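You operate a simulated robot arm through the tools that you are given. There is no shell and no other tool.

You run a simulated two-armed robot. Do the job below in one go: nothing can be reset, and whatever is moved stays where it is left.

Task
Weigh the veneered panel down and roll its blisters flat.
Fine: stand the 0.6 kg weight on the panel's clean end and use the hand roller; put both back. Set down upright: weight, hand roller. What is to be rubbed or washed off counts as gone when no trace of it is left.

It is judged by the outcome, as a careful person would: the job done as asked, and still so three seconds after it is handed in. It fails if anything else is knocked over, pushed out of place, dropped, spilled or broken.

Robot
Two 6-joint arms with fingered hands on one trunk that stands fixed in place. Base frame: the origin is at the foot of the trunk, x ahead of it, y to its left, z up. Readings come in m, rad, newtons and seconds.
The left shoulder is at [0.07, 0.191, 0.763], the right one opposite. Each reaches about 0.983 m from its shoulder. Payload 4.7 kg a hand.
The tool frame of a hand sits at the grasp point between the pads (the TCP): z along the fingers, y along the line on which they close. The tips reach 0.036 m beyond it. The gripper opens to 0.12 m; its body begins 0.042 m behind the TCP. The gripper is a hand of 5 fingers: y runs from the thumb to the fingers, the wrist lies at [-0.018, -0.113, -0.198] in the tool frame, and closing takes about 1.5 s.
Orientation is told as [roll, pitch, yaw] about the base's x, y, z axes, in that order, counted from this pose: with the fingers straight down and the wrist toward the robot, the tool's x, y and z point along [0, 1, 0], [1, 0, 0] and [0, 0, -1] of the base frame.

Tools
- The arms move only by the tool send_rows. It takes "left_rows", "right_rows" or both (then of equal length, played together; a hand with none holds still); each is a list of rows, each an object (a shift or turn left out is 0, a gripper value left out holds the last) with "delta_pos": the shift along the tool's x, y, z in m, a list of three; "turn": the turn, a rotation vector about the tool's x, y, z in rad, a list of three; "claw": the finger opening in m, from 0 to 0.12. In form: [{"delta_pos": [tx, ty, tz], "turn": [ax, ay, az], "claw": claw}, ...]. A call has 1 to 20 rows; each row shifts and turns the commanded pose from where the row before left it, along the tool's axes as they then stand. Each row takes 0.2 s and may step no farther than 0.05 m and 0.15 rad from the row before; otherwise, or with a gripper value out of range, the whole call is refused. A pose out of reach is approached as far as the arm can. The call stops where the force on the tool passes 40 N (or 10 N more than at its start, if that is more) or the arm is blocked; 0.2 s more then pass. The fingers move at their own pace (about 0.045 m/s each) and stop on an object; they squeeze with about 22 N. The grip force told is the motor's: it shows also when the fingers shut on nothing. Time passes only in rows, and 0.2 s behind the last, so rows that do not move let the fingers close. The reply holds the time, the measured pose of the TCP, the force on the tool along the base axes, the opening and the grip force, in the units named above and with some noise, with the torque about the TCP (base axes, N m) and any sound that the robot's microphone picked up, and new pictures: "views" is both (left out), scene, wrist or none (wrist: the cameras of the hands that moved).
- Cameras (640 x 400 px; columns grow to the right, rows downward): "scene" is now at [0.1277, 0.0553, 1.0292]; the picture's right is [0.56, -0.83, 0.00], its down [-0.18, -0.12, -0.98] and it looks along [0.81, 0.55, -0.21] (base axes); focal length 265 px, centre (320, 200). "left" rides on the left gripper at [-0.073, -0.091, -0.143] in its tool frame; the picture's right is [-0.80, -0.28, 0.53], its down [0.53, -0.73, 0.42] and it looks along [0.27, 0.62, 0.74] (tool axes); focal length 234 px, centre (320, 200). "right" rides on the right gripper at [0.073, -0.091, -0.143] in its tool frame; the picture's right is [-0.80, 0.28, -0.53], its down [-0.53, -0.73, 0.42] and it looks along [-0.27, 0.62, 0.74] (tool axes); focal length 234 px, centre (320, 200). There is no depth. A picture from a camera that has moved, and an enlarged one, comes with that camera's place and axes in the base frame and with its lens.
- raise_lower(by): slides the trunk up (or, below 0, down) by that many m; the arms and the scene camera ride with it, the base frame stays. It gives what a move gives, with no picture.
- preshape(shape, hand): the hand has 5 fingers and takes this shape, open, in about a second: jaw (thumb against the fingers, like two jaws); tri (thumb and two fingers); tip (a fingertip pinch); poke (one finger out to press); point (the index stretched); flat (the hand flat); cup (the hand cupped); fist (a fist). The gripper value then closes the fingers along that shape, each until it touches; the sizes above hold for jaw. It gives what a move gives, with no picture.
- turn_head(pan, tilt): turns the head with the scene camera to pan (to the left, within 1.501 rad either way) and tilt (down, from -0.506 to 1.204), counted from straight ahead of the robot. It gives what a move gives, and a new picture of the scene camera.
- zoom(camera, box): a new picture of the part [left, top, right, bottom] of that camera's present view, enlarged. The clock stands still meanwhile.
- job_done(): hands the job in; it is judged then, once.

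Nothing tells you positions but the pictures and the camera data. Unless the task says otherwise, let go and move clear before handing in.

The tools are called by a JSON object that holds its "fn" and its "kwargs". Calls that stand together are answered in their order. send_rows: Moves the arms, as the interface text tells. Its arguments: {"type":"object","properties":{"left_rows":{"type":"array","items":{"type":"object","properties":{"delta_pos":{"type":"array","items":{"type":"number"}},"turn":{"type":"array","items":{"type":"number"}},"claw":{"type":"number"}}}},"right_rows":{"type":"array","items":{"type":"object","properties":{"delta_pos":{"type":"array","items":{"type":"number"}},"turn":{"type":"array","items":{"type":"number"}},"claw":{"type":"number"}}}},"views":{"type":"string","enum":["both","scene","wrist","none"]}},"required":[]} The other tools are called the same way: raise_lower (by) moves the trunk up or down; preshape (shape, hand) gives the hand a shape; turn_head (pan, tilt) turns the head that bears the scene camera; zoom (camera, box) takes an enlarged picture of a part of a camera's view; job_done () hands the job in.

At the start:

```text
time_s: 0.0
left_tcp_pos: [0.2997, 0.4153, 0.958]
left_tcp_rot: [0.002, 0.001, -0.001]
left_ft_force: [0.6, 0.0, 0.1]
left_ft_torque: [-0.01, 0.01, -0.02]
left_opening: 0.1196
left_grip_force: 0.2
left_shape: jaw
right_tcp_pos: [0.7049, 0.0778, 1.038]
right_tcp_rot: [0.0, 0.0, 0.0]
right_ft_force: [0.0, -0.4, 0.1]
right_ft_torque: [-0.02, 0.01, -0.02]
right_opening: 0.1196
right_grip_force: 0.1
right_shape: jaw
trunk travel left (down, up): [-0.24, 0.7]
head pan, tilt (commanded): [0.597, 0.213]
```

scene: 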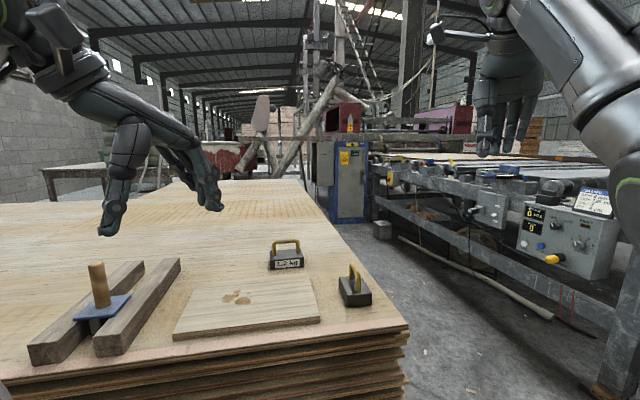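
right: 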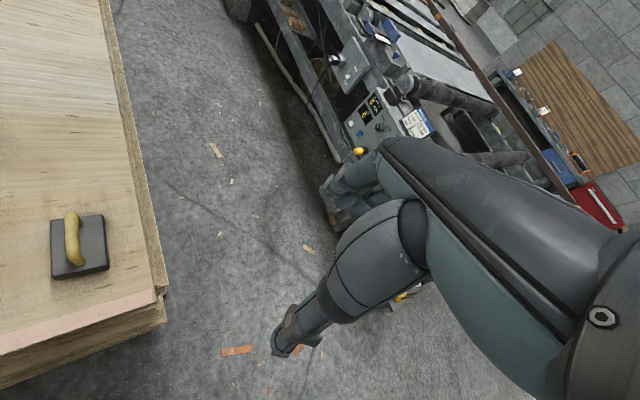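
left: 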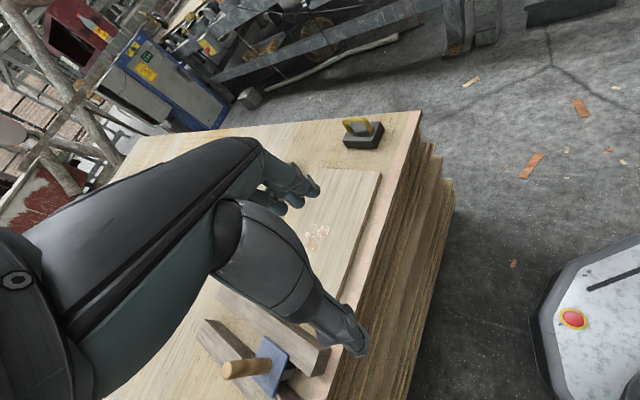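

I see a stack of boards with a veneered panel, two weights with yellow handles (one labelled 1.2 kg), and a hand roller with a wooden handle standing on two wooden bars. I'll look closer before moving.

{"fn": "zoom", "kwargs": {"camera": "scene", "box": [160, 220, 420, 380]}}

{"fn": "zoom", "kwargs": {"camera": "scene", "box": [10, 240, 210, 370]}}

{"fn": "zoom", "kwargs": {"camera": "left", "box": [180, 100, 460, 400]}}

{"fn": "zoom", "kwargs": {"camera": "scene", "box": [255, 225, 395, 315]}}

```text
2.46 times, centred on (290, 300) of scene
camera zoom: at [0.1277, 0.0553, 1.0292], right [0.56, -0.83, 0.0], down [-0.18, -0.12, -0.98], along [0.81, 0.55, -0.21], focal length 652 px, centre (394, -46)
```

zoom: 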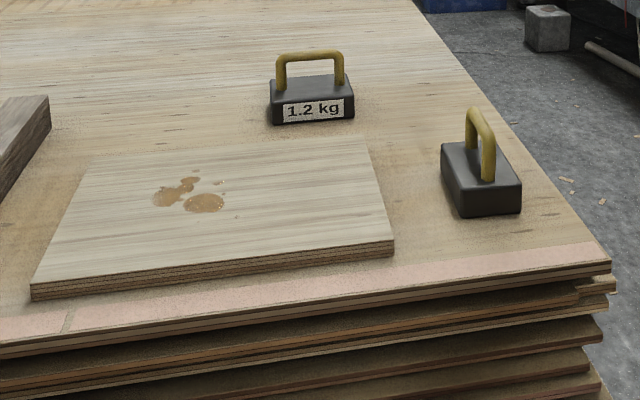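

```text
3.08 times, centred on (110, 305) of scene
camera zoom: at [0.1277, 0.0553, 1.0292], right [0.56, -0.83, 0.0], down [-0.18, -0.12, -0.98], along [0.81, 0.55, -0.21], focal length 814 px, centre (966, -123)
```

zoom: 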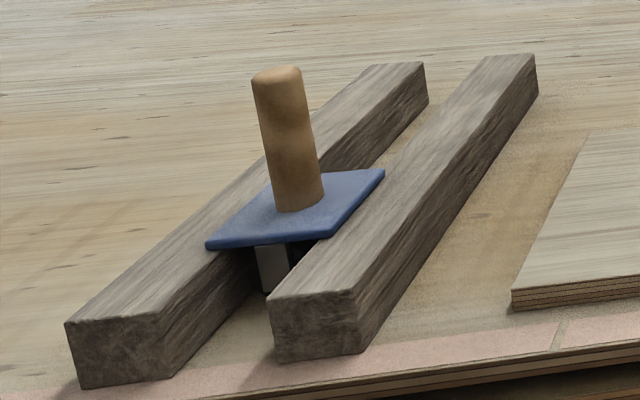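

```text
1.33 times, centred on (320, 250) of left
camera zoom: at [0.2104, 0.3414, 1.1013], right [-0.28, -0.8, -0.53], down [-0.73, 0.53, -0.42], along [0.62, 0.27, -0.74], focal length 312 px, centre (320, 133)
```

zoom: 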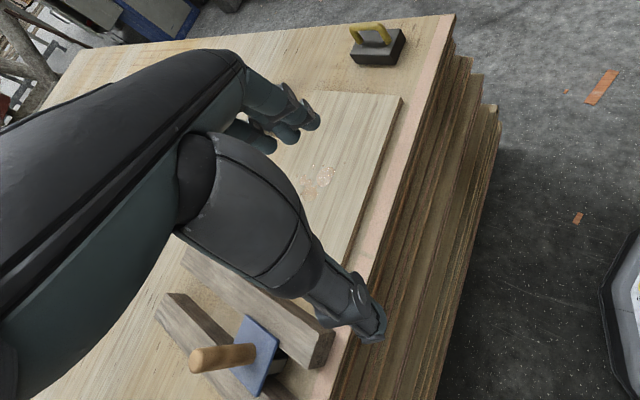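

```text
4.44 times, centred on (325, 270) of scene
camera zoom: at [0.1277, 0.0553, 1.0292], right [0.56, -0.83, 0.0], down [-0.18, -0.12, -0.98], along [0.81, 0.55, -0.21], focal length 1176 px, centre (298, -111)
```

zoom: 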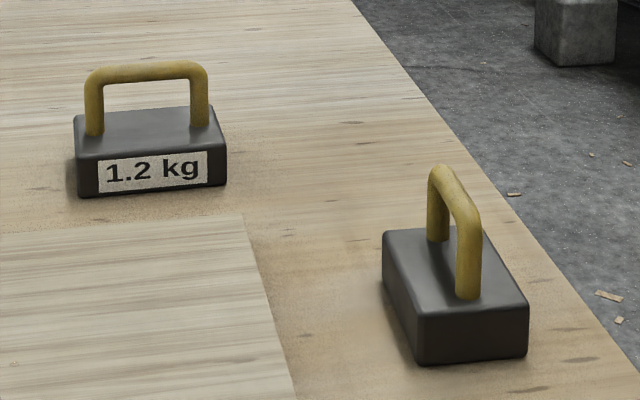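

Two weights are visible: one reads 1.2 kg, while the other faces away and must be identified. The panel's blisters are off-centre, and the table top seems to be near z≈0.615. I'll tilt the head for a better look.

{"fn": "turn_head", "kwargs": {"pan": 0.6, "tilt": 0.6}}

```text
time_s: 0.9
left_tcp_pos: [0.3001, 0.4138, 0.957]
left_tcp_rot: [0.003, 0.0, 0.0]
left_ft_force: [0.4, 0.5, -0.2]
left_ft_torque: [0.01, 0.02, 0.01]
left_opening: 0.1197
left_grip_force: 0.0
left_shape: jaw
right_tcp_pos: [0.7033, 0.0789, 1.0381]
right_tcp_rot: [0.001, 0.0, -0.001]
right_ft_force: [0.2, 0.3, -0.1]
right_ft_torque: [0.01, 0.0, -0.01]
right_opening: 0.1197
right_grip_force: 0.0
right_shape: jaw
trunk travel left (down, up): [-0.24, 0.7]
head pan, tilt (commanded): [0.6, 0.6]
camera scene: at [0.1235, 0.0528, 0.9936], right [0.57, -0.82, 0.0], down [-0.47, -0.32, -0.83], along [0.68, 0.47, -0.56], focal length 265 px, centre (320, 200)
```

scene: 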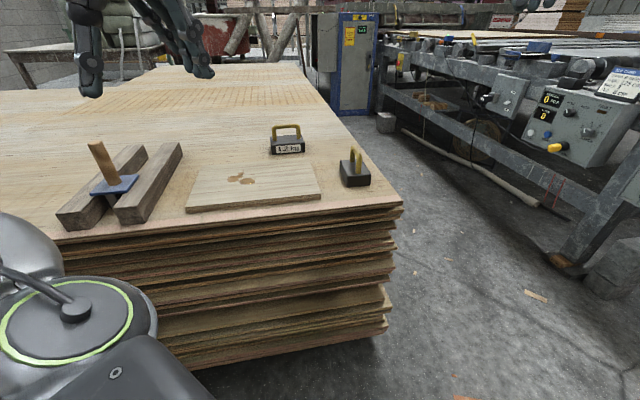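

The stack and tools are in one view now; I'll zoom in to measure pixel positions of the panel, weights and roller.

{"fn": "zoom", "kwargs": {"camera": "scene", "box": [170, 110, 410, 260]}}

{"fn": "zoom", "kwargs": {"camera": "scene", "box": [40, 120, 200, 220]}}

{"fn": "zoom", "kwargs": {"camera": "scene", "box": [260, 110, 388, 190]}}

{"fn": "zoom", "kwargs": {"camera": "right", "box": [0, 160, 240, 310]}}

```text
2.67 times, centred on (290, 185) of scene
camera zoom: at [0.1235, 0.0528, 0.9936], right [0.57, -0.82, 0.0], down [-0.47, -0.32, -0.83], along [0.68, 0.47, -0.56], focal length 706 px, centre (400, 240)
```

zoom: 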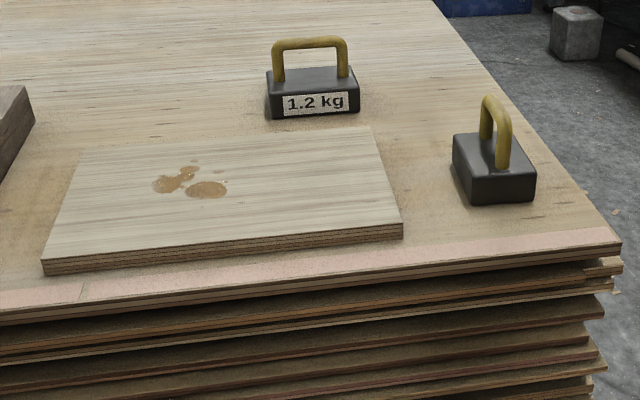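

```text
4.00 times, centred on (120, 170) of scene
camera zoom: at [0.1235, 0.0528, 0.9936], right [0.57, -0.82, 0.0], down [-0.47, -0.32, -0.83], along [0.68, 0.47, -0.56], focal length 1059 px, centre (1120, 320)
```

zoom: 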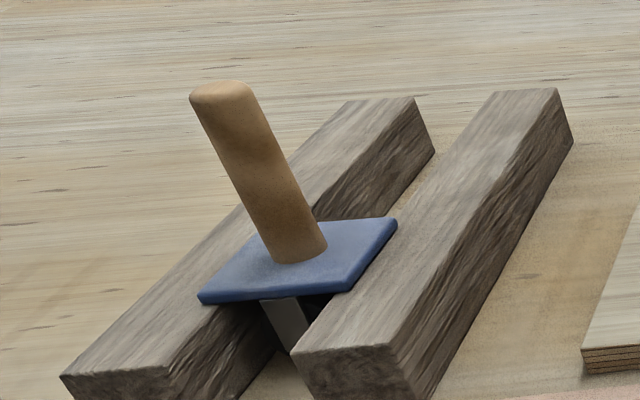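

```text
5.00 times, centred on (324, 150) of scene
camera zoom: at [0.1235, 0.0528, 0.9936], right [0.57, -0.82, 0.0], down [-0.47, -0.32, -0.83], along [0.68, 0.47, -0.56], focal length 1324 px, centre (300, 450)
```

zoom: 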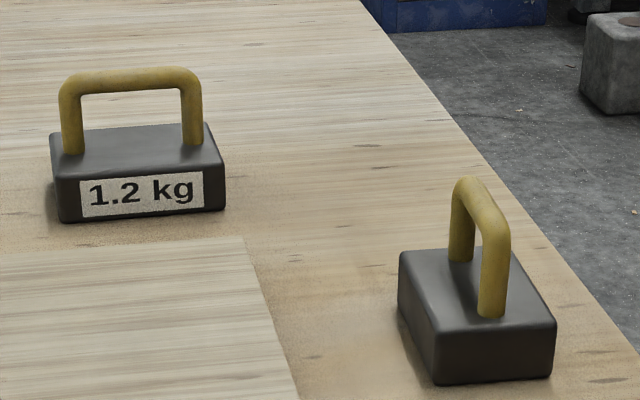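

```text
2.67 times, centred on (120, 235) of right
camera zoom: at [0.6125, 0.1514, 1.1801], right [0.28, -0.8, 0.53], down [-0.73, -0.53, -0.42], along [0.62, -0.27, -0.74], focal length 624 px, centre (853, 107)
```

zoom: 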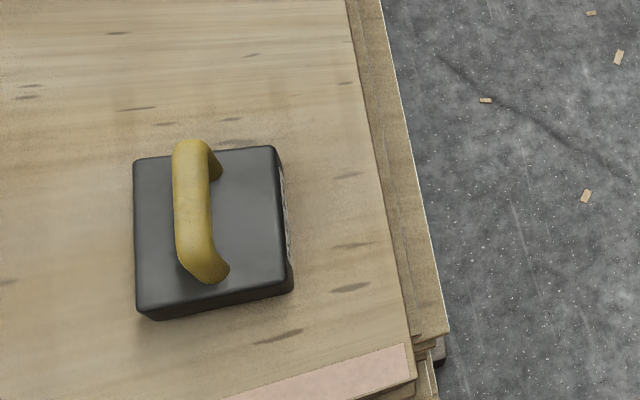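

Triangulating between cameras puts the panel top near z≈0.658 and the table near 0.642. The second weight is at about (0.687, 0.326), with its label facing away. I'll swing the right hand round to read that label before touching anything.

{"fn": "send_rows", "kwargs": {"right_rows": [{"delta_pos": [-0.0093, 0.0317, 0.0293]}, {"delta_pos": [-0.0093, 0.0317, 0.0293]}, {"delta_pos": [-0.0093, 0.0317, 0.0293]}, {"turn": [0, 0, -0.1358]}, {"turn": [0, 0, -0.1358]}, {"turn": [0, 0, -0.1358]}, {"turn": [0, 0, -0.1358]}, {"turn": [0, 0, -0.1358]}, {"turn": [0, 0, -0.1358]}, {"turn": [0, 0, -0.1358]}, {"turn": [0, 0, -0.1358]}, {"turn": [0, 0, -0.1358]}, {}], "views": "both"}}

```text
time_s: 3.7
left_tcp_pos: [0.3008, 0.4152, 0.9577]
left_tcp_rot: [0.003, 0.001, 0.0]
left_ft_force: [0.0, 0.1, -0.5]
left_ft_torque: [0.01, -0.02, -0.01]
left_opening: 0.1197
left_grip_force: 0.1
left_shape: jaw
right_tcp_pos: [0.7754, 0.0065, 0.9178]
right_tcp_rot: [0.005, 0.002, 1.226]
right_ft_force: [0.2, 0.4, 1.6]
right_ft_torque: [-0.03, 0.01, 0.02]
right_opening: 0.1197
right_grip_force: 0.0
right_shape: jaw
right hand out of reach, approached as far as the arm can: row 9, 10, 11, 12
trunk travel left (down, up): [-0.24, 0.7]
head pan, tilt (commanded): [0.6, 0.6]
camera scene: at [0.1235, 0.0528, 0.9936], right [0.57, -0.82, 0.0], down [-0.47, -0.32, -0.82], along [0.68, 0.47, -0.57], focal length 265 px, centre (320, 200)
camera right: at [0.6778, -0.0558, 1.061], right [0.85, -0.01, 0.52], down [0.25, -0.87, -0.42], along [0.46, 0.49, -0.74], focal length 234 px, centre (320, 200)
```

scene: 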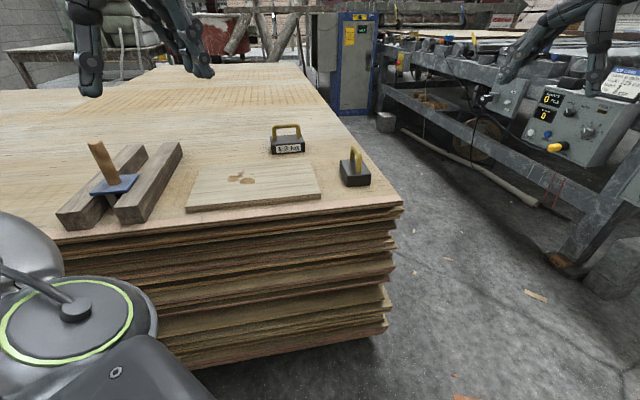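
right: 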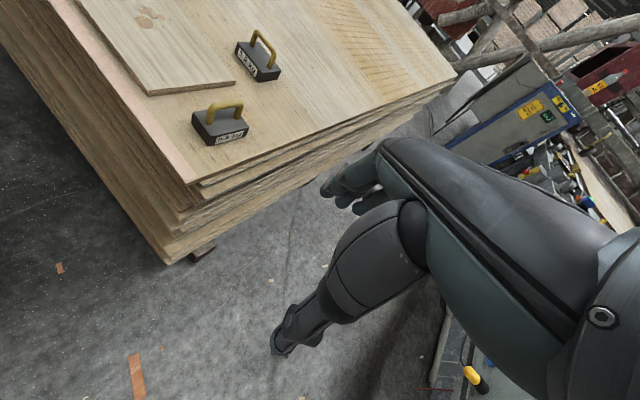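

{"fn": "zoom", "kwargs": {"camera": "right", "box": [170, 80, 290, 155]}}

{"fn": "zoom", "kwargs": {"camera": "right", "box": [80, 0, 320, 150]}}

{"fn": "zoom", "kwargs": {"camera": "left", "box": [180, 280, 340, 400]}}

```text
5.33 times, centred on (230, 118) of right
camera zoom: at [0.6778, -0.0558, 1.061], right [0.85, -0.01, 0.52], down [0.25, -0.87, -0.42], along [0.46, 0.49, -0.74], focal length 1249 px, centre (800, 640)
```

zoom: 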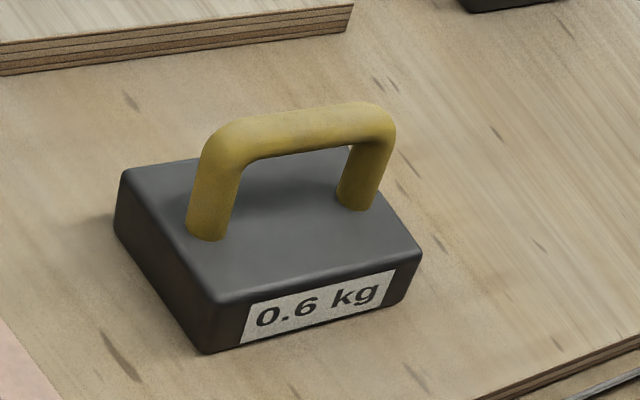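

```text
2.67 times, centred on (200, 75) of right
camera zoom: at [0.6778, -0.0558, 1.061], right [0.85, -0.01, 0.52], down [0.25, -0.87, -0.42], along [0.46, 0.49, -0.74], focal length 624 px, centre (640, 533)
```

zoom: 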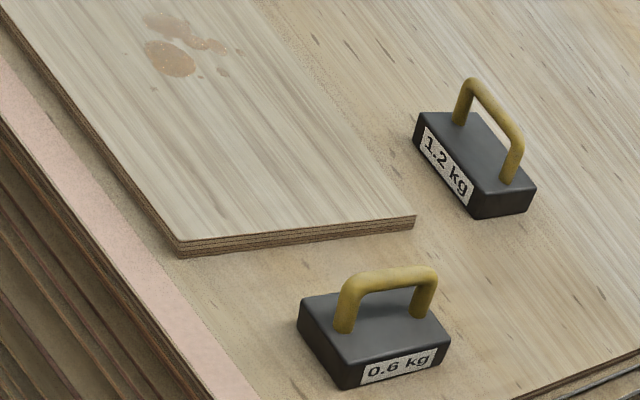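

```text
3.33 times, centred on (260, 340) of left
camera zoom: at [0.2104, 0.3414, 1.1013], right [-0.28, -0.8, -0.53], down [-0.73, 0.53, -0.42], along [0.62, 0.27, -0.74], focal length 781 px, centre (520, -267)
```

zoom: 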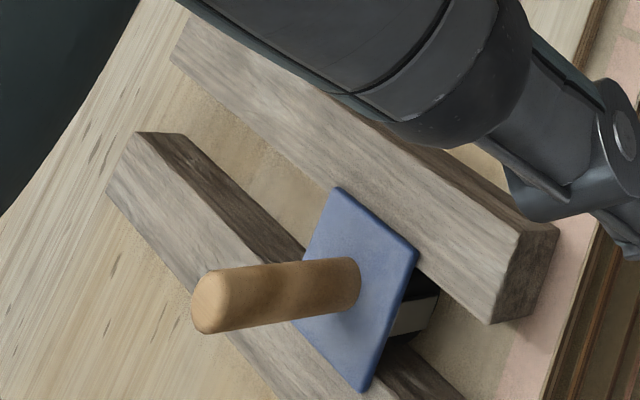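

The label reads 0.6 kg, so that weight is confirmed, at about (0.688, 0.326) with its handle running at about 43° azimuth. The blisters lie toward the panel's left end, so the clean end is the right one. I'll retract the right hand clear and use the left hand.

{"fn": "send_rows", "kwargs": {"right_rows": [{"turn": [0, 0, 0.1358]}, {"turn": [0, 0, 0.1358]}, {"turn": [0, 0, 0.1358]}, {"turn": [0, 0, 0.1358]}, {"turn": [0, 0, 0.1358]}, {"turn": [0, 0, 0.1358]}, {"turn": [0, 0, 0.1358]}, {"turn": [0, 0, 0.1358]}, {"turn": [0, 0, 0.1358]}, {"delta_pos": [-0.029, -0.04, 0]}, {"delta_pos": [-0.029, -0.04, 0]}, {"delta_pos": [-0.029, -0.04, 0]}, {"delta_pos": [-0.029, -0.04, 0]}, {"delta_pos": [-0.029, -0.04, 0]}, {"delta_pos": [-0.029, -0.04, 0]}, {"delta_pos": [-0.029, -0.04, 0]}, {"delta_pos": [-0.029, -0.04, 0]}, {}], "views": "scene"}}

```text
time_s: 7.5
left_tcp_pos: [0.3014, 0.4154, 0.9566]
left_tcp_rot: [0.003, 0.0, 0.0]
left_ft_force: [-0.1, 0.5, -0.8]
left_ft_torque: [0.01, -0.01, 0.01]
left_opening: 0.1195
left_grip_force: 0.0
left_shape: jaw
right_tcp_pos: [0.7416, -0.1438, 1.1174]
right_tcp_rot: [0.001, 0.002, -0.001]
right_ft_force: [0.6, -0.2, -0.2]
right_ft_torque: [0.0, 0.01, 0.03]
right_opening: 0.1196
right_grip_force: 0.1
right_shape: jaw
right hand out of reach, approached as far as the arm can: row 1, 2, 3, 4, 5, 6, 10, 11, 12, 13, 14, 15, 16, 17
trunk travel left (down, up): [-0.24, 0.7]
head pan, tilt (commanded): [0.6, 0.6]
camera scene: at [0.1238, 0.0531, 0.9935], right [0.57, -0.82, 0.0], down [-0.47, -0.32, -0.82], along [0.68, 0.47, -0.57], focal length 265 px, centre (320, 200)
```

scene: 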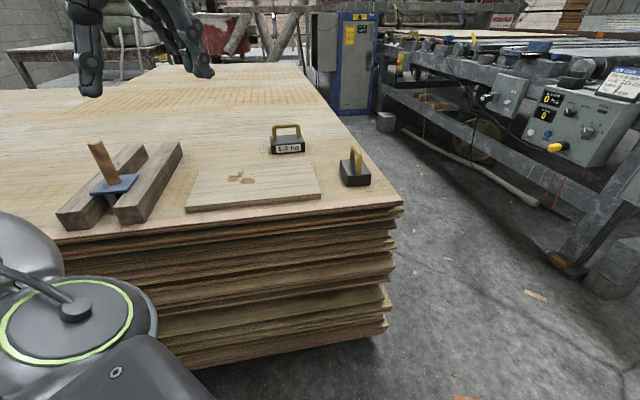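

The right hand is well clear. Next, the left hand moves above the 0.6 kg weight and yaws so its fingers close across the handle bar.

{"fn": "send_rows", "kwargs": {"left_rows": [{"delta_pos": [-0.0098, 0.0429, 0.0107]}, {"delta_pos": [-0.0098, 0.0429, 0.0107]}, {"delta_pos": [-0.0098, 0.0429, 0.0107]}, {"delta_pos": [-0.0098, 0.0429, 0.0107]}, {"delta_pos": [-0.0098, 0.0429, 0.0107]}, {"delta_pos": [-0.0098, 0.0429, 0.0107]}, {"delta_pos": [-0.0098, 0.0429, 0.0107]}, {"delta_pos": [-0.0098, 0.0429, 0.0107]}, {"delta_pos": [-0.0098, 0.0429, 0.0107]}, {"turn": [0, 0, 0.1367]}, {"turn": [0, 0, 0.1367]}, {"turn": [0, 0, 0.1367]}, {"turn": [0, 0, 0.1367]}, {"turn": [0, 0, 0.1367]}, {"turn": [0, 0, 0.1367]}, {}], "views": "both"}}

```text
time_s: 10.9
left_tcp_pos: [0.493, 0.3841, 0.8084]
left_tcp_rot: [-0.007, 0.006, -0.815]
left_ft_force: [0.9, 0.4, -0.6]
left_ft_torque: [-0.04, 0.05, -0.02]
left_opening: 0.1201
left_grip_force: 0.0
left_shape: jaw
left hand out of reach, approached as far as the arm can: row 4, 5, 6, 7, 8, 9, 10, 11, 12, 13, 14, 15
right_tcp_pos: [0.7488, -0.138, 1.1094]
right_tcp_rot: [-0.006, 0.01, 0.001]
right_ft_force: [4.4, 0.8, -2.9]
right_ft_torque: [-0.08, 0.26, 0.04]
right_opening: 0.1202
right_grip_force: 0.1
right_shape: jaw
trunk travel left (down, up): [-0.24, 0.7]
head pan, tilt (commanded): [0.6, 0.6]
camera scene: at [0.129, 0.0566, 0.9912], right [0.57, -0.82, 0.0], down [-0.47, -0.32, -0.82], along [0.68, 0.46, -0.57], focal length 265 px, centre (320, 200)
camera left: at [0.3808, 0.401, 0.9535], right [-0.78, -0.35, -0.52], down [-0.12, 0.9, -0.42], along [0.61, -0.27, -0.74], focal length 234 px, centre (320, 200)
```

scene: 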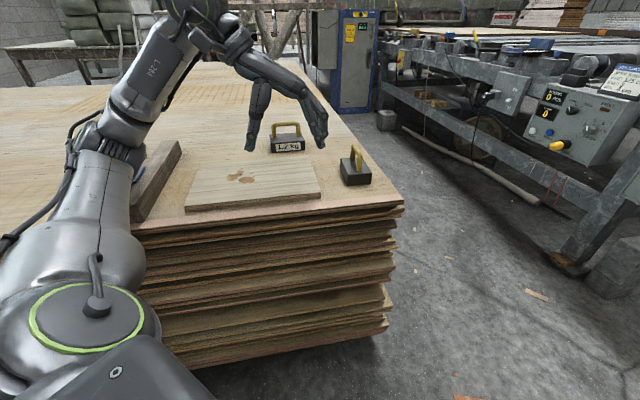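
left: 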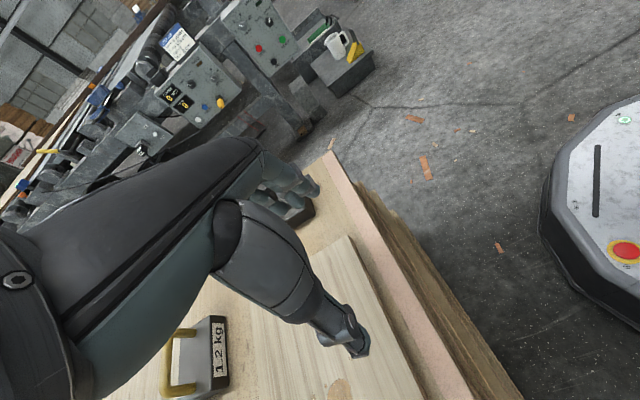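

The left arm reports "out of reach" well inside its nominal range, so its wrist is probably too high relative to the low shoulder. Raising the trunk should give the arms a natural working height, and I'll recheck from there.

{"fn": "raise_lower", "kwargs": {"by": 0.3}}

{"fn": "turn_head", "kwargs": {"pan": 0.75, "tilt": 0.8}}

```text
time_s: 13.9
left_tcp_pos: [0.4878, 0.3802, 1.1151]
left_tcp_rot: [0.0, 0.004, -0.817]
left_ft_force: [0.8, 1.0, -0.5]
left_ft_torque: [0.0, 0.01, -0.04]
left_opening: 0.1197
left_grip_force: 0.1
left_shape: jaw
right_tcp_pos: [0.7415, -0.1438, 1.4174]
right_tcp_rot: [-0.001, 0.003, -0.001]
right_ft_force: [0.1, 0.1, -0.9]
right_ft_torque: [-0.04, 0.0, 0.01]
right_opening: 0.1197
right_grip_force: 0.0
right_shape: jaw
trunk travel left (down, up): [-0.54, 0.4]
head pan, tilt (commanded): [0.6, 0.6]
```

```text
time_s: 14.6
left_tcp_pos: [0.4889, 0.3807, 1.1144]
left_tcp_rot: [0.002, 0.003, -0.817]
left_ft_force: [1.0, 1.2, -0.7]
left_ft_torque: [0.01, 0.02, 0.03]
left_opening: 0.1201
left_grip_force: 0.0
left_shape: jaw
right_tcp_pos: [0.7409, -0.1428, 1.418]
right_tcp_rot: [-0.001, 0.001, 0.001]
right_ft_force: [-0.1, -0.2, 0.4]
right_ft_torque: [-0.01, 0.01, -0.01]
right_opening: 0.1201
right_grip_force: 0.1
right_shape: jaw
trunk travel left (down, up): [-0.54, 0.4]
head pan, tilt (commanded): [0.75, 0.799]
camera scene: at [0.1098, 0.0579, 1.2767], right [0.68, -0.73, 0.0], down [-0.52, -0.49, -0.7], along [0.51, 0.48, -0.72], focal length 265 px, centre (320, 200)
```

scene: 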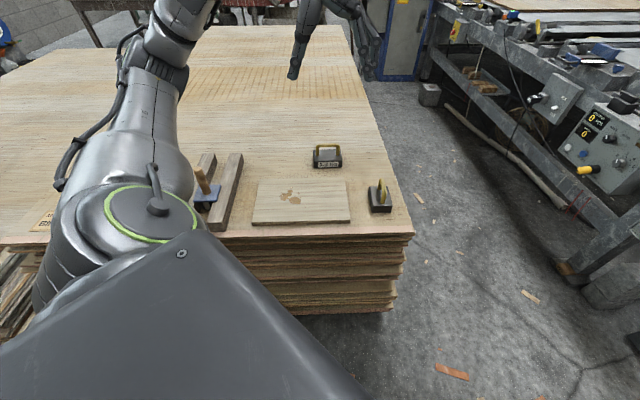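

The table is unchanged and the view is better. I'll send a null row to learn whether the left arm's command is still at an unreachable pose.

{"fn": "send_rows", "kwargs": {"left_rows": [{}, {}], "views": "none"}}

```text
time_s: 15.2
left_tcp_pos: [0.4879, 0.3801, 1.114]
left_tcp_rot: [0.001, 0.004, -0.817]
left_ft_force: [0.0, -0.5, 0.3]
left_ft_torque: [0.03, 0.0, 0.01]
left_opening: 0.1199
left_grip_force: 0.0
left_shape: jaw
right_tcp_pos: [0.7416, -0.1433, 1.4174]
right_tcp_rot: [0.0, 0.002, 0.0]
right_ft_force: [-1.0, 0.6, -0.1]
right_ft_torque: [-0.02, -0.01, -0.01]
right_opening: 0.12
right_grip_force: 0.1
right_shape: jaw
trunk travel left (down, up): [-0.54, 0.4]
head pan, tilt (commanded): [0.75, 0.799]
```

The command re-anchors to the actual pose, so I can move on from here. I'll carry the left hand horizontally above the 0.6 kg weight, then lower it partway.

{"fn": "send_rows", "kwargs": {"left_rows": [{"delta_pos": [0.0219, 0.035, 0.01]}, {"delta_pos": [0.0219, 0.035, 0.01]}, {"delta_pos": [0.0219, 0.035, 0.01]}, {"delta_pos": [0.0219, 0.035, 0.01]}, {"delta_pos": [0.0219, 0.035, 0.01]}, {"delta_pos": [0, 0, 0.03]}, {"delta_pos": [0, 0, 0.03]}, {"delta_pos": [0, 0, 0.03]}, {}], "views": "both"}}

```text
time_s: 17.2
left_tcp_pos: [0.5873, 0.2758, 0.9938]
left_tcp_rot: [0.001, 0.004, -0.811]
left_ft_force: [-0.7, 0.2, -1.2]
left_ft_torque: [0.0, 0.0, 0.01]
left_opening: 0.1198
left_grip_force: 0.0
left_shape: jaw
left hand out of reach, approached as far as the arm can: row 2, 3, 4, 5, 6, 7, 8
right_tcp_pos: [0.7415, -0.145, 1.4165]
right_tcp_rot: [-0.001, 0.002, -0.001]
right_ft_force: [0.7, 0.6, -0.2]
right_ft_torque: [0.01, -0.02, 0.0]
right_opening: 0.1199
right_grip_force: 0.1
right_shape: jaw
trunk travel left (down, up): [-0.54, 0.4]
head pan, tilt (commanded): [0.75, 0.799]
camera scene: at [0.1099, 0.0575, 1.2767], right [0.68, -0.73, 0.0], down [-0.52, -0.49, -0.7], along [0.51, 0.48, -0.72], focal length 265 px, centre (320, 200)
camera left: at [0.4738, 0.2924, 1.1395], right [-0.78, -0.35, -0.52], down [-0.12, 0.9, -0.42], along [0.62, -0.27, -0.74], focal length 234 px, centre (320, 200)
```

scene: 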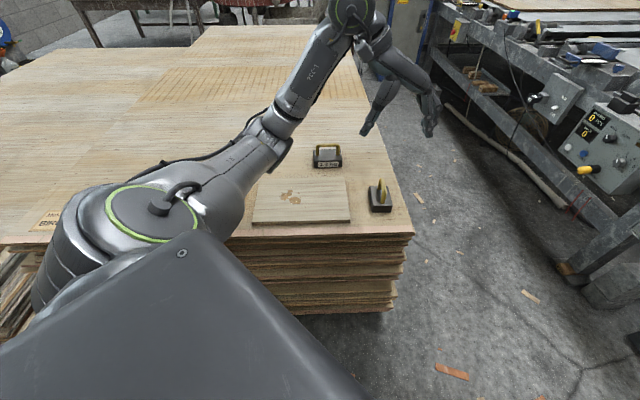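
left: 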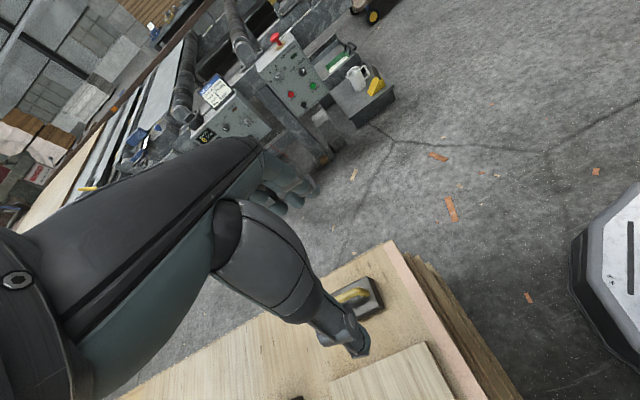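

The arm stalls well inside its nominal reach, which suggests a wrist or elbow limit rather than distance. I'll probe with small steps to see which directions are free.

{"fn": "send_rows", "kwargs": {"left_rows": [{"delta_pos": [0, 0, 0.04]}, {"delta_pos": [0, 0, 0.04]}, {}], "views": "none"}}

{"fn": "send_rows", "kwargs": {"left_rows": [{"delta_pos": [0.03, 0, 0]}, {"delta_pos": [0.03, 0, 0]}, {}], "views": "scene"}}

```text
time_s: 18.0
left_tcp_pos: [0.5602, 0.2649, 0.9287]
left_tcp_rot: [-0.001, 0.005, -0.813]
left_ft_force: [0.0, 0.2, -0.3]
left_ft_torque: [0.0, 0.0, 0.02]
left_opening: 0.1198
left_grip_force: 0.0
left_shape: jaw
left hand out of reach, approached as far as the arm can: row 1, 2
right_tcp_pos: [0.7419, -0.1436, 1.4168]
right_tcp_rot: [0.001, 0.004, 0.0]
right_ft_force: [0.6, -0.1, 0.5]
right_ft_torque: [0.04, 0.01, 0.0]
right_opening: 0.1196
right_grip_force: 0.1
right_shape: jaw
trunk travel left (down, up): [-0.54, 0.4]
head pan, tilt (commanded): [0.75, 0.799]
```

```text
time_s: 18.8
left_tcp_pos: [0.563, 0.2844, 0.9526]
left_tcp_rot: [0.002, 0.002, -0.812]
left_ft_force: [0.0, 0.3, 0.0]
left_ft_torque: [-0.02, 0.01, 0.01]
left_opening: 0.1196
left_grip_force: 0.1
left_shape: jaw
left hand out of reach, approached as far as the arm can: row 1, 2
right_tcp_pos: [0.7406, -0.1424, 1.4167]
right_tcp_rot: [0.0, 0.003, 0.002]
right_ft_force: [-0.6, 0.6, -0.4]
right_ft_torque: [-0.03, 0.01, -0.03]
right_opening: 0.1198
right_grip_force: 0.1
right_shape: jaw
trunk travel left (down, up): [-0.54, 0.4]
head pan, tilt (commanded): [0.75, 0.799]
camera scene: at [0.1099, 0.0578, 1.2767], right [0.68, -0.73, 0.0], down [-0.52, -0.49, -0.7], along [0.51, 0.48, -0.72], focal length 265 px, centre (320, 200)
```

scene: 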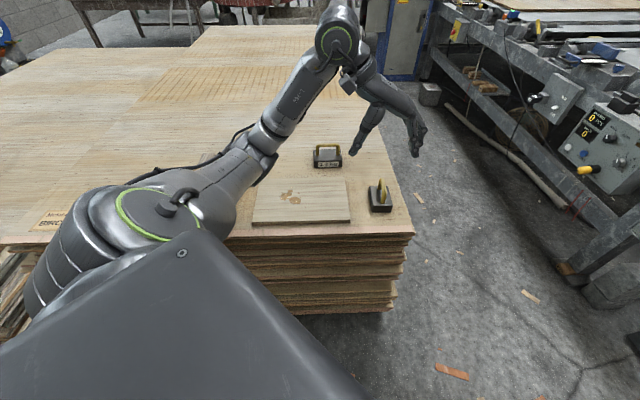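

The arm slides along a limit surface, most likely wrist flexion. Tilting about the bar axis costs nothing in the grasp, so I'll pitch the fingers forward and check whether that frees the arm.

{"fn": "send_rows", "kwargs": {"left_rows": [{"turn": [-0.14, 0, 0]}, {"turn": [-0.14, 0, 0]}, {"turn": [-0.14, 0, 0]}, {}], "views": "none"}}

{"fn": "send_rows", "kwargs": {"left_rows": [{"delta_pos": [0.04, 0, 0]}, {"delta_pos": [0.04, 0, 0]}, {}], "views": "scene"}}

```text
time_s: 19.8
left_tcp_pos: [0.5492, 0.2713, 0.9607]
left_tcp_rot: [0.0, -0.418, -0.812]
left_ft_force: [0.8, 0.5, -0.8]
left_ft_torque: [0.01, -0.01, -0.03]
left_opening: 0.1199
left_grip_force: 0.0
left_shape: jaw
left hand out of reach, approached as far as the arm can: row 1, 2, 3
right_tcp_pos: [0.7431, -0.1443, 1.4163]
right_tcp_rot: [0.0, 0.005, -0.001]
right_ft_force: [-0.1, 0.1, 0.1]
right_ft_torque: [-0.03, 0.01, 0.01]
right_opening: 0.1199
right_grip_force: 0.0
right_shape: jaw
trunk travel left (down, up): [-0.54, 0.4]
head pan, tilt (commanded): [0.75, 0.799]
```

```text
time_s: 20.6
left_tcp_pos: [0.5636, 0.2811, 0.9884]
left_tcp_rot: [-0.002, -0.417, -0.803]
left_ft_force: [0.3, -0.2, 0.1]
left_ft_torque: [0.02, 0.0, 0.01]
left_opening: 0.1198
left_grip_force: 0.1
left_shape: jaw
left hand out of reach, approached as far as the arm can: row 1, 2
right_tcp_pos: [0.7411, -0.143, 1.417]
right_tcp_rot: [0.001, 0.002, 0.001]
right_ft_force: [-0.2, 0.1, 0.0]
right_ft_torque: [0.02, 0.0, 0.01]
right_opening: 0.1198
right_grip_force: 0.0
right_shape: jaw
trunk travel left (down, up): [-0.54, 0.4]
head pan, tilt (commanded): [0.75, 0.799]
camera scene: at [0.1096, 0.0581, 1.2767], right [0.68, -0.73, 0.0], down [-0.52, -0.49, -0.7], along [0.51, 0.48, -0.72], focal length 265 px, centre (320, 200)
```

scene: 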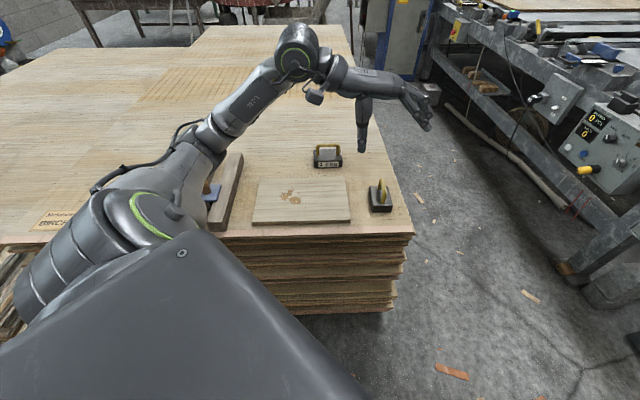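

Still limited. I'll back the hand off and note which rows stop being flagged, to understand the constraint.

{"fn": "send_rows", "kwargs": {"left_rows": [{"turn": [0.14, 0, 0]}, {"turn": [0.14, 0, 0]}, {"turn": [0.14, 0, 0]}, {"turn": [0, 0, -0.135]}, {"turn": [0, 0, -0.135]}, {"turn": [0, 0, -0.135]}, {"turn": [0, 0, -0.135]}, {"turn": [0, 0, -0.135]}, {"turn": [0, 0, -0.135]}, {"turn": [0, 0, -0.135]}, {"turn": [0, 0, -0.135]}, {"turn": [0, 0, -0.135]}, {"turn": [0, 0, -0.135]}, {}], "views": "scene"}}

```text
time_s: 23.6
left_tcp_pos: [0.5205, 0.4761, 0.9445]
left_tcp_rot: [-0.001, -0.003, 0.531]
left_ft_force: [-0.6, 0.3, 0.1]
left_ft_torque: [-0.01, 0.0, 0.02]
left_opening: 0.1199
left_grip_force: 0.0
left_shape: jaw
left hand out of reach, approached as far as the arm can: row 6, 7, 8, 9, 10, 11, 12, 13
right_tcp_pos: [0.7418, -0.1444, 1.4179]
right_tcp_rot: [-0.001, 0.002, 0.001]
right_ft_force: [0.0, -0.2, -0.3]
right_ft_torque: [0.02, -0.01, -0.04]
right_opening: 0.1198
right_grip_force: 0.1
right_shape: jaw
trunk travel left (down, up): [-0.54, 0.4]
head pan, tilt (commanded): [0.75, 0.799]
camera scene: at [0.1102, 0.0575, 1.2766], right [0.68, -0.73, 0.0], down [-0.52, -0.49, -0.7], along [0.51, 0.48, -0.72], focal length 265 px, centre (320, 200)
```

scene: 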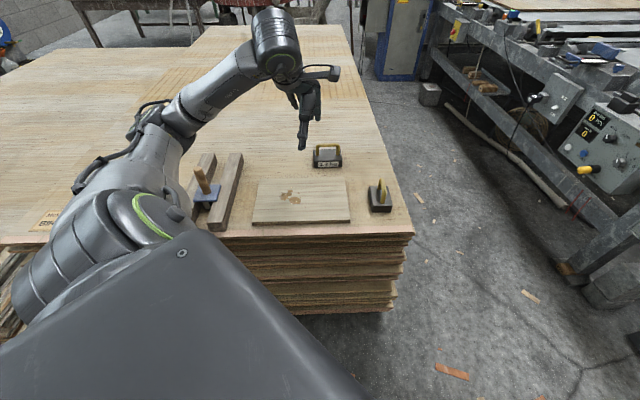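

Positions stay stuck while the yaw tracks exactly. I'll probe retreating, left and down in turn to map where the left arm moves freely.

{"fn": "send_rows", "kwargs": {"left_rows": [{"delta_pos": [0.0202, -0.0345, 0]}, {"delta_pos": [0.0202, -0.0345, 0]}, {"delta_pos": [0.0202, -0.0345, 0]}, {"delta_pos": [0.0345, 0.0202, 0]}, {"delta_pos": [0.0345, 0.0202, 0]}, {"delta_pos": [0.0345, 0.0202, 0]}, {}], "views": "none"}}

{"fn": "send_rows", "kwargs": {"left_rows": [{"delta_pos": [0, 0, 0.03]}, {"delta_pos": [0, 0, 0.03]}, {}], "views": "scene"}}

```text
time_s: 25.2
left_tcp_pos: [0.4503, 0.486, 0.9421]
left_tcp_rot: [0.006, -0.002, 0.533]
left_ft_force: [-0.1, -0.3, 0.7]
left_ft_torque: [0.02, 0.02, -0.01]
left_opening: 0.1197
left_grip_force: 0.1
left_shape: jaw
left hand out of reach, approached as far as the arm can: row 3, 4, 5, 6
right_tcp_pos: [0.7417, -0.1476, 1.4166]
right_tcp_rot: [0.002, 0.004, 0.0]
right_ft_force: [0.0, -0.6, -0.9]
right_ft_torque: [0.07, 0.02, 0.01]
right_opening: 0.1199
right_grip_force: 0.0
right_shape: jaw
trunk travel left (down, up): [-0.54, 0.4]
head pan, tilt (commanded): [0.75, 0.799]
```

```text
time_s: 26.0
left_tcp_pos: [0.4483, 0.4885, 0.8812]
left_tcp_rot: [0.001, 0.0, 0.533]
left_ft_force: [0.0, 0.2, -0.7]
left_ft_torque: [0.01, 0.0, -0.01]
left_opening: 0.1199
left_grip_force: 0.0
left_shape: jaw
right_tcp_pos: [0.7401, -0.1438, 1.4171]
right_tcp_rot: [-0.004, 0.004, 0.0]
right_ft_force: [-0.1, -0.3, -0.1]
right_ft_torque: [-0.02, -0.04, 0.0]
right_opening: 0.1197
right_grip_force: 0.0
right_shape: jaw
trunk travel left (down, up): [-0.54, 0.4]
head pan, tilt (commanded): [0.75, 0.799]
camera scene: at [0.1087, 0.0589, 1.2767], right [0.68, -0.73, 0.0], down [-0.52, -0.49, -0.7], along [0.51, 0.48, -0.72], focal length 265 px, centre (320, 200)
```

scene: 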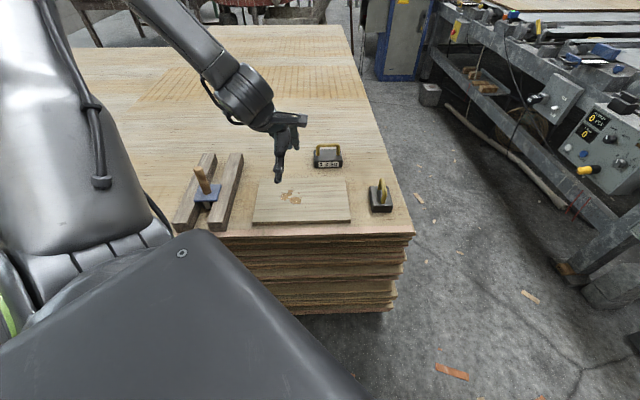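

The arm flipped into an elbow-up configuration and now descends freely. I'll try the yaw to −0.82 in this configuration.

{"fn": "send_rows", "kwargs": {"left_rows": [{"turn": [0, 0, 0.135]}, {"turn": [0, 0, 0.135]}, {"turn": [0, 0, 0.135]}, {"turn": [0, 0, 0.135]}, {"turn": [0, 0, 0.135]}, {"turn": [0, 0, 0.135]}, {"turn": [0, 0, 0.135]}, {"turn": [0, 0, 0.135]}, {"turn": [0, 0, 0.135]}, {"turn": [0, 0, 0.135]}, {}], "views": "scene"}}

```text
time_s: 28.4
left_tcp_pos: [0.4205, 0.3598, 0.8761]
left_tcp_rot: [0.005, 0.007, -0.803]
left_ft_force: [-0.2, -0.6, 0.5]
left_ft_torque: [-0.03, -0.02, 0.0]
left_opening: 0.1199
left_grip_force: 0.1
left_shape: jaw
left hand out of reach, approached as far as the arm can: row 3, 4, 5, 8, 9, 10
right_tcp_pos: [0.7396, -0.143, 1.4186]
right_tcp_rot: [-0.001, 0.0, 0.0]
right_ft_force: [-1.1, 0.4, -0.2]
right_ft_torque: [-0.02, -0.05, -0.04]
right_opening: 0.1202
right_grip_force: 0.1
right_shape: jaw
trunk travel left (down, up): [-0.54, 0.4]
head pan, tilt (commanded): [0.75, 0.799]
camera scene: at [0.1089, 0.0584, 1.2768], right [0.68, -0.73, 0.0], down [-0.52, -0.49, -0.7], along [0.51, 0.48, -0.72], focal length 265 px, centre (320, 200)
```

scene: 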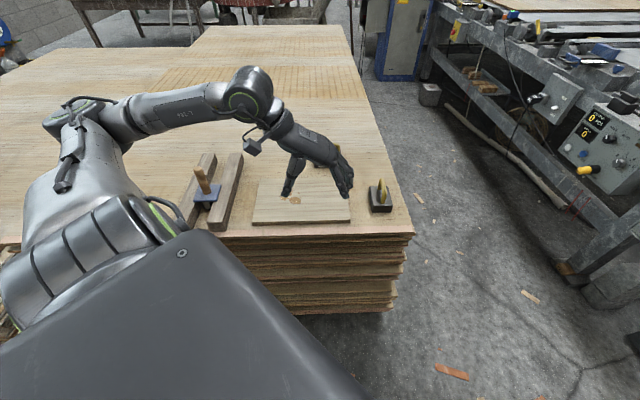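

The arm now has its elbow out to the left with a level forearm, and the yaw is right. I'll move toward the weight at this height.

{"fn": "send_rows", "kwargs": {"left_rows": [{"delta_pos": [0.0242, 0.0299, 0]}, {"delta_pos": [0.0242, 0.0299, 0]}, {"delta_pos": [0.0242, 0.0299, 0]}, {"delta_pos": [0.0242, 0.0299, 0]}, {"delta_pos": [0.0242, 0.0299, 0]}, {"delta_pos": [0.0242, 0.0299, 0]}, {"delta_pos": [0.0242, 0.0299, 0]}, {}], "views": "both"}}

```text
time_s: 30.2
left_tcp_pos: [0.5761, 0.2505, 0.9495]
left_tcp_rot: [0.002, 0.003, -0.815]
left_ft_force: [-0.4, 0.1, 0.0]
left_ft_torque: [0.02, 0.02, -0.03]
left_opening: 0.1201
left_grip_force: 0.0
left_shape: jaw
left hand out of reach, approached as far as the arm can: row 1, 2, 3, 4, 5, 6, 7
right_tcp_pos: [0.7408, -0.1428, 1.4169]
right_tcp_rot: [-0.001, 0.001, 0.0]
right_ft_force: [0.0, -0.1, -0.8]
right_ft_torque: [-0.02, 0.0, 0.0]
right_opening: 0.12
right_grip_force: 0.1
right_shape: jaw
trunk travel left (down, up): [-0.54, 0.4]
head pan, tilt (commanded): [0.75, 0.799]
camera scene: at [0.1095, 0.0584, 1.2767], right [0.68, -0.73, 0.0], down [-0.52, -0.49, -0.7], along [0.51, 0.48, -0.72], focal length 265 px, centre (320, 200)
camera left: at [0.4633, 0.267, 1.0933], right [-0.78, -0.35, -0.52], down [-0.12, 0.9, -0.42], along [0.62, -0.27, -0.74], focal length 234 px, centre (320, 200)
```

scene: 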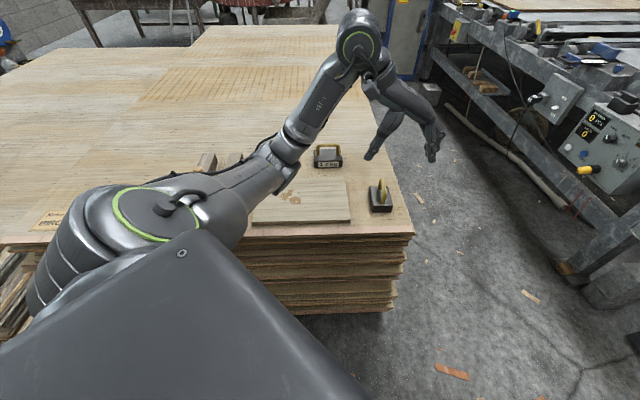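
left: 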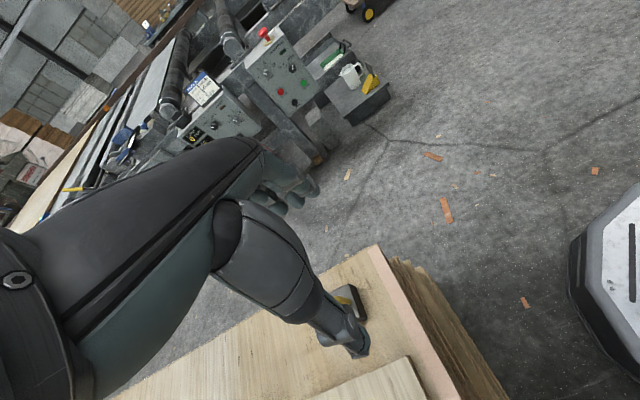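

That pushed it back into the awkward branch. I'll retreat over the panel centre to recover the good elbow-out branch with moderate yaw, then approach again watching the flags.

{"fn": "send_rows", "kwargs": {"left_rows": [{"turn": [0, 0, -0.135]}, {"turn": [0, 0, -0.135]}, {"delta_pos": [0.0197, -0.0333, 0.01]}, {"delta_pos": [0.0197, -0.0333, 0.01]}, {"delta_pos": [0.0197, -0.0333, 0.01]}, {"delta_pos": [0.0197, -0.0333, 0.01]}, {"delta_pos": [0.0197, -0.0333, 0.01]}, {"delta_pos": [0.0197, -0.0333, 0.01]}, {"delta_pos": [0.0197, -0.0333, 0.01]}, {"turn": [0, 0, -0.12]}, {}], "views": "scene"}}

```text
time_s: 32.6
left_tcp_pos: [0.4565, 0.4537, 0.8624]
left_tcp_rot: [0.003, 0.002, -0.426]
left_ft_force: [-0.2, 0.5, -0.3]
left_ft_torque: [0.02, -0.02, 0.0]
left_opening: 0.12
left_grip_force: 0.1
left_shape: jaw
left hand out of reach, approached as far as the arm can: row 2, 8, 9
right_tcp_pos: [0.7413, -0.1436, 1.4168]
right_tcp_rot: [-0.001, 0.0, 0.0]
right_ft_force: [-0.5, -0.7, 0.3]
right_ft_torque: [0.03, 0.0, -0.04]
right_opening: 0.1199
right_grip_force: 0.2
right_shape: jaw
trunk travel left (down, up): [-0.54, 0.4]
head pan, tilt (commanded): [0.75, 0.799]
camera scene: at [0.1097, 0.0574, 1.2767], right [0.68, -0.73, 0.0], down [-0.52, -0.49, -0.7], along [0.51, 0.48, -0.72], focal length 265 px, centre (320, 200)
```

scene: 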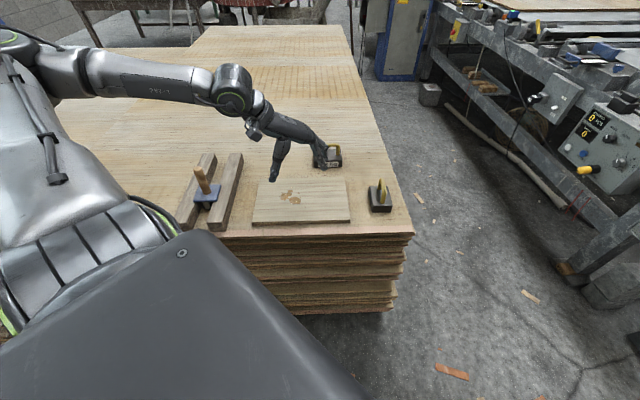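

Good: elbow out and unflagged at yaw −0.43. I'll step toward the weight in this branch.

{"fn": "send_rows", "kwargs": {"left_rows": [{"delta_pos": [-0.0028, 0.0375, 0]}, {"delta_pos": [-0.0028, 0.0375, 0]}, {"delta_pos": [-0.0028, 0.0375, 0]}, {}], "views": "scene"}}

```text
time_s: 33.6
left_tcp_pos: [0.554, 0.3992, 0.8631]
left_tcp_rot: [0.004, 0.001, -0.426]
left_ft_force: [-0.1, 0.9, 0.1]
left_ft_torque: [-0.02, -0.01, 0.03]
left_opening: 0.1199
left_grip_force: 0.1
left_shape: jaw
right_tcp_pos: [0.7401, -0.1423, 1.4185]
right_tcp_rot: [0.0, 0.003, 0.0]
right_ft_force: [-0.5, -0.3, 1.2]
right_ft_torque: [0.01, 0.0, -0.03]
right_opening: 0.1198
right_grip_force: 0.0
right_shape: jaw
trunk travel left (down, up): [-0.54, 0.4]
head pan, tilt (commanded): [0.75, 0.799]
camera scene: at [0.1086, 0.0583, 1.2769], right [0.68, -0.73, 0.0], down [-0.52, -0.49, -0.7], along [0.51, 0.48, -0.72], focal length 265 px, centre (320, 200)
```

scene: 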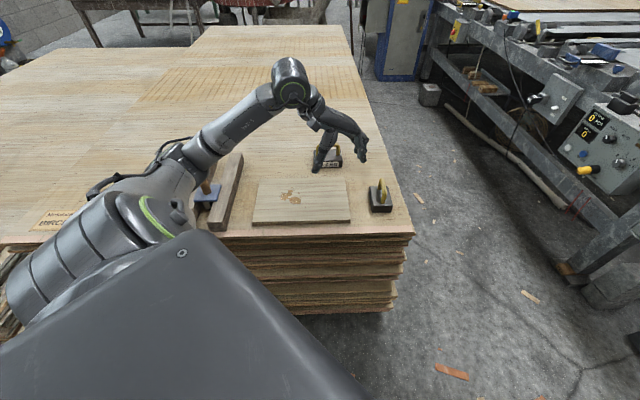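

Unflagged so far, but the elbow sinks as the hand goes forward. Raising the trunk a bit more should put the forearm above the hand, so I'll raise it and then lower the hand.

{"fn": "raise_lower", "kwargs": {"by": 0.15}}

{"fn": "send_rows", "kwargs": {"left_rows": [{"delta_pos": [0, 0, 0.03]}, {"delta_pos": [0, 0, 0.03]}, {"delta_pos": [0, 0, 0.03]}, {"delta_pos": [0, 0, 0.03]}, {}], "views": "scene"}}

```text
time_s: 35.3
left_tcp_pos: [0.555, 0.3989, 1.0115]
left_tcp_rot: [0.003, 0.004, -0.425]
left_ft_force: [0.4, -0.3, -0.3]
left_ft_torque: [-0.02, 0.02, 0.0]
left_opening: 0.1199
left_grip_force: 0.1
left_shape: jaw
right_tcp_pos: [0.7414, -0.1436, 1.5672]
right_tcp_rot: [-0.001, 0.004, -0.001]
right_ft_force: [-0.5, 0.7, -0.9]
right_ft_torque: [-0.01, -0.02, 0.01]
right_opening: 0.1201
right_grip_force: 0.2
right_shape: jaw
trunk travel left (down, up): [-0.69, 0.25]
head pan, tilt (commanded): [0.75, 0.799]
```

```text
time_s: 36.5
left_tcp_pos: [0.5382, 0.3915, 0.9073]
left_tcp_rot: [0.002, 0.004, -0.421]
left_ft_force: [-0.9, -0.1, 1.0]
left_ft_torque: [0.03, 0.04, 0.03]
left_opening: 0.1201
left_grip_force: 0.1
left_shape: jaw
left hand out of reach, approached as far as the arm can: row 3, 4
right_tcp_pos: [0.7422, -0.143, 1.5675]
right_tcp_rot: [0.001, 0.004, 0.001]
right_ft_force: [-0.4, 0.2, -0.5]
right_ft_torque: [-0.01, 0.0, 0.0]
right_opening: 0.12
right_grip_force: 0.1
right_shape: jaw
trunk travel left (down, up): [-0.69, 0.25]
head pan, tilt (commanded): [0.75, 0.799]
camera scene: at [0.1102, 0.0578, 1.4266], right [0.68, -0.73, 0.0], down [-0.52, -0.49, -0.7], along [0.51, 0.48, -0.72], focal length 265 px, centre (320, 200)
```

scene: 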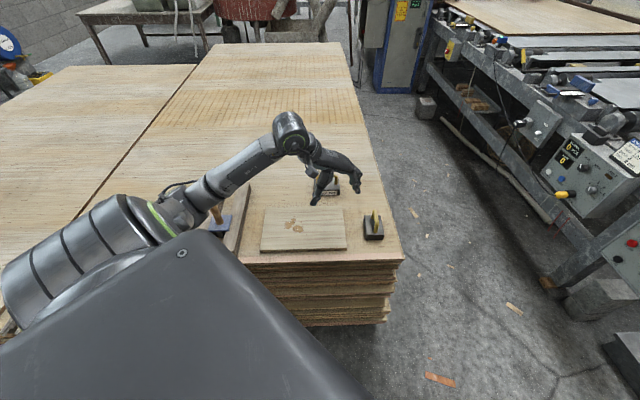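

The arm hits a limit again while going down. I'll turn the head toward the left arm to see its actual configuration.

{"fn": "turn_head", "kwargs": {"pan": 1.2, "tilt": 0.75}}

{"fn": "send_rows", "kwargs": {"left_rows": [{}], "views": "wrist"}}

```text
time_s: 37.4
left_tcp_pos: [0.5384, 0.3925, 0.9086]
left_tcp_rot: [0.001, 0.001, -0.421]
left_ft_force: [0.7, 0.4, 0.2]
left_ft_torque: [-0.01, -0.03, -0.01]
left_opening: 0.12
left_grip_force: 0.0
left_shape: jaw
right_tcp_pos: [0.7406, -0.1435, 1.5675]
right_tcp_rot: [0.002, 0.003, 0.0]
right_ft_force: [-0.4, -0.1, -0.6]
right_ft_torque: [-0.01, 0.01, -0.02]
right_opening: 0.12
right_grip_force: 0.1
right_shape: jaw
trunk travel left (down, up): [-0.69, 0.25]
head pan, tilt (commanded): [1.201, 0.75]
camera scene: at [0.0807, 0.0801, 1.4307], right [0.93, -0.36, 0.0], down [-0.25, -0.64, -0.73], along [0.26, 0.68, -0.68], focal length 265 px, centre (320, 200)
```

scene: 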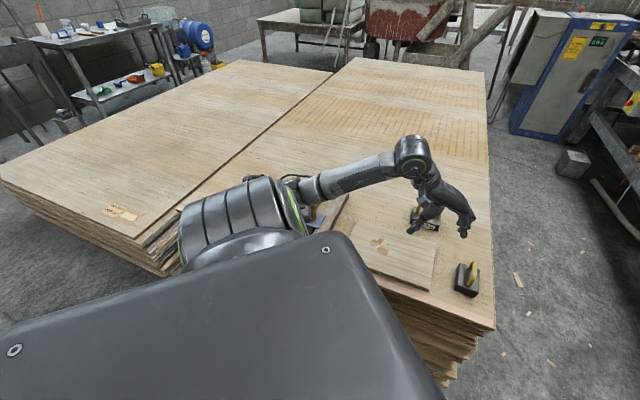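

```text
time_s: 37.8
left_tcp_pos: [0.5375, 0.3926, 0.9078]
left_tcp_rot: [0.001, 0.0, -0.422]
left_ft_force: [-0.5, -0.8, -0.2]
left_ft_torque: [0.01, -0.01, 0.0]
left_opening: 0.1199
left_grip_force: 0.1
left_shape: jaw
right_tcp_pos: [0.7425, -0.1435, 1.5671]
right_tcp_rot: [-0.001, 0.001, 0.0]
right_ft_force: [-1.1, -0.5, -0.4]
right_ft_torque: [0.0, 0.01, 0.01]
right_opening: 0.1197
right_grip_force: 0.0
right_shape: jaw
trunk travel left (down, up): [-0.69, 0.25]
head pan, tilt (commanded): [1.201, 0.75]
camera left: at [0.4266, 0.3628, 1.0533], right [-0.58, -0.62, -0.53], down [-0.45, 0.79, -0.42], along [0.67, -0.01, -0.74], focal length 234 px, centre (320, 200)
```

left: 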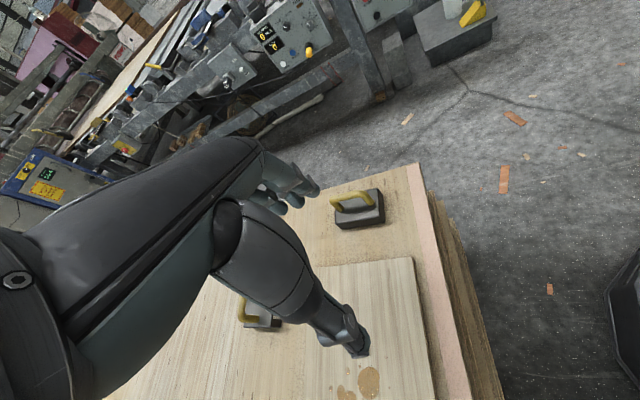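

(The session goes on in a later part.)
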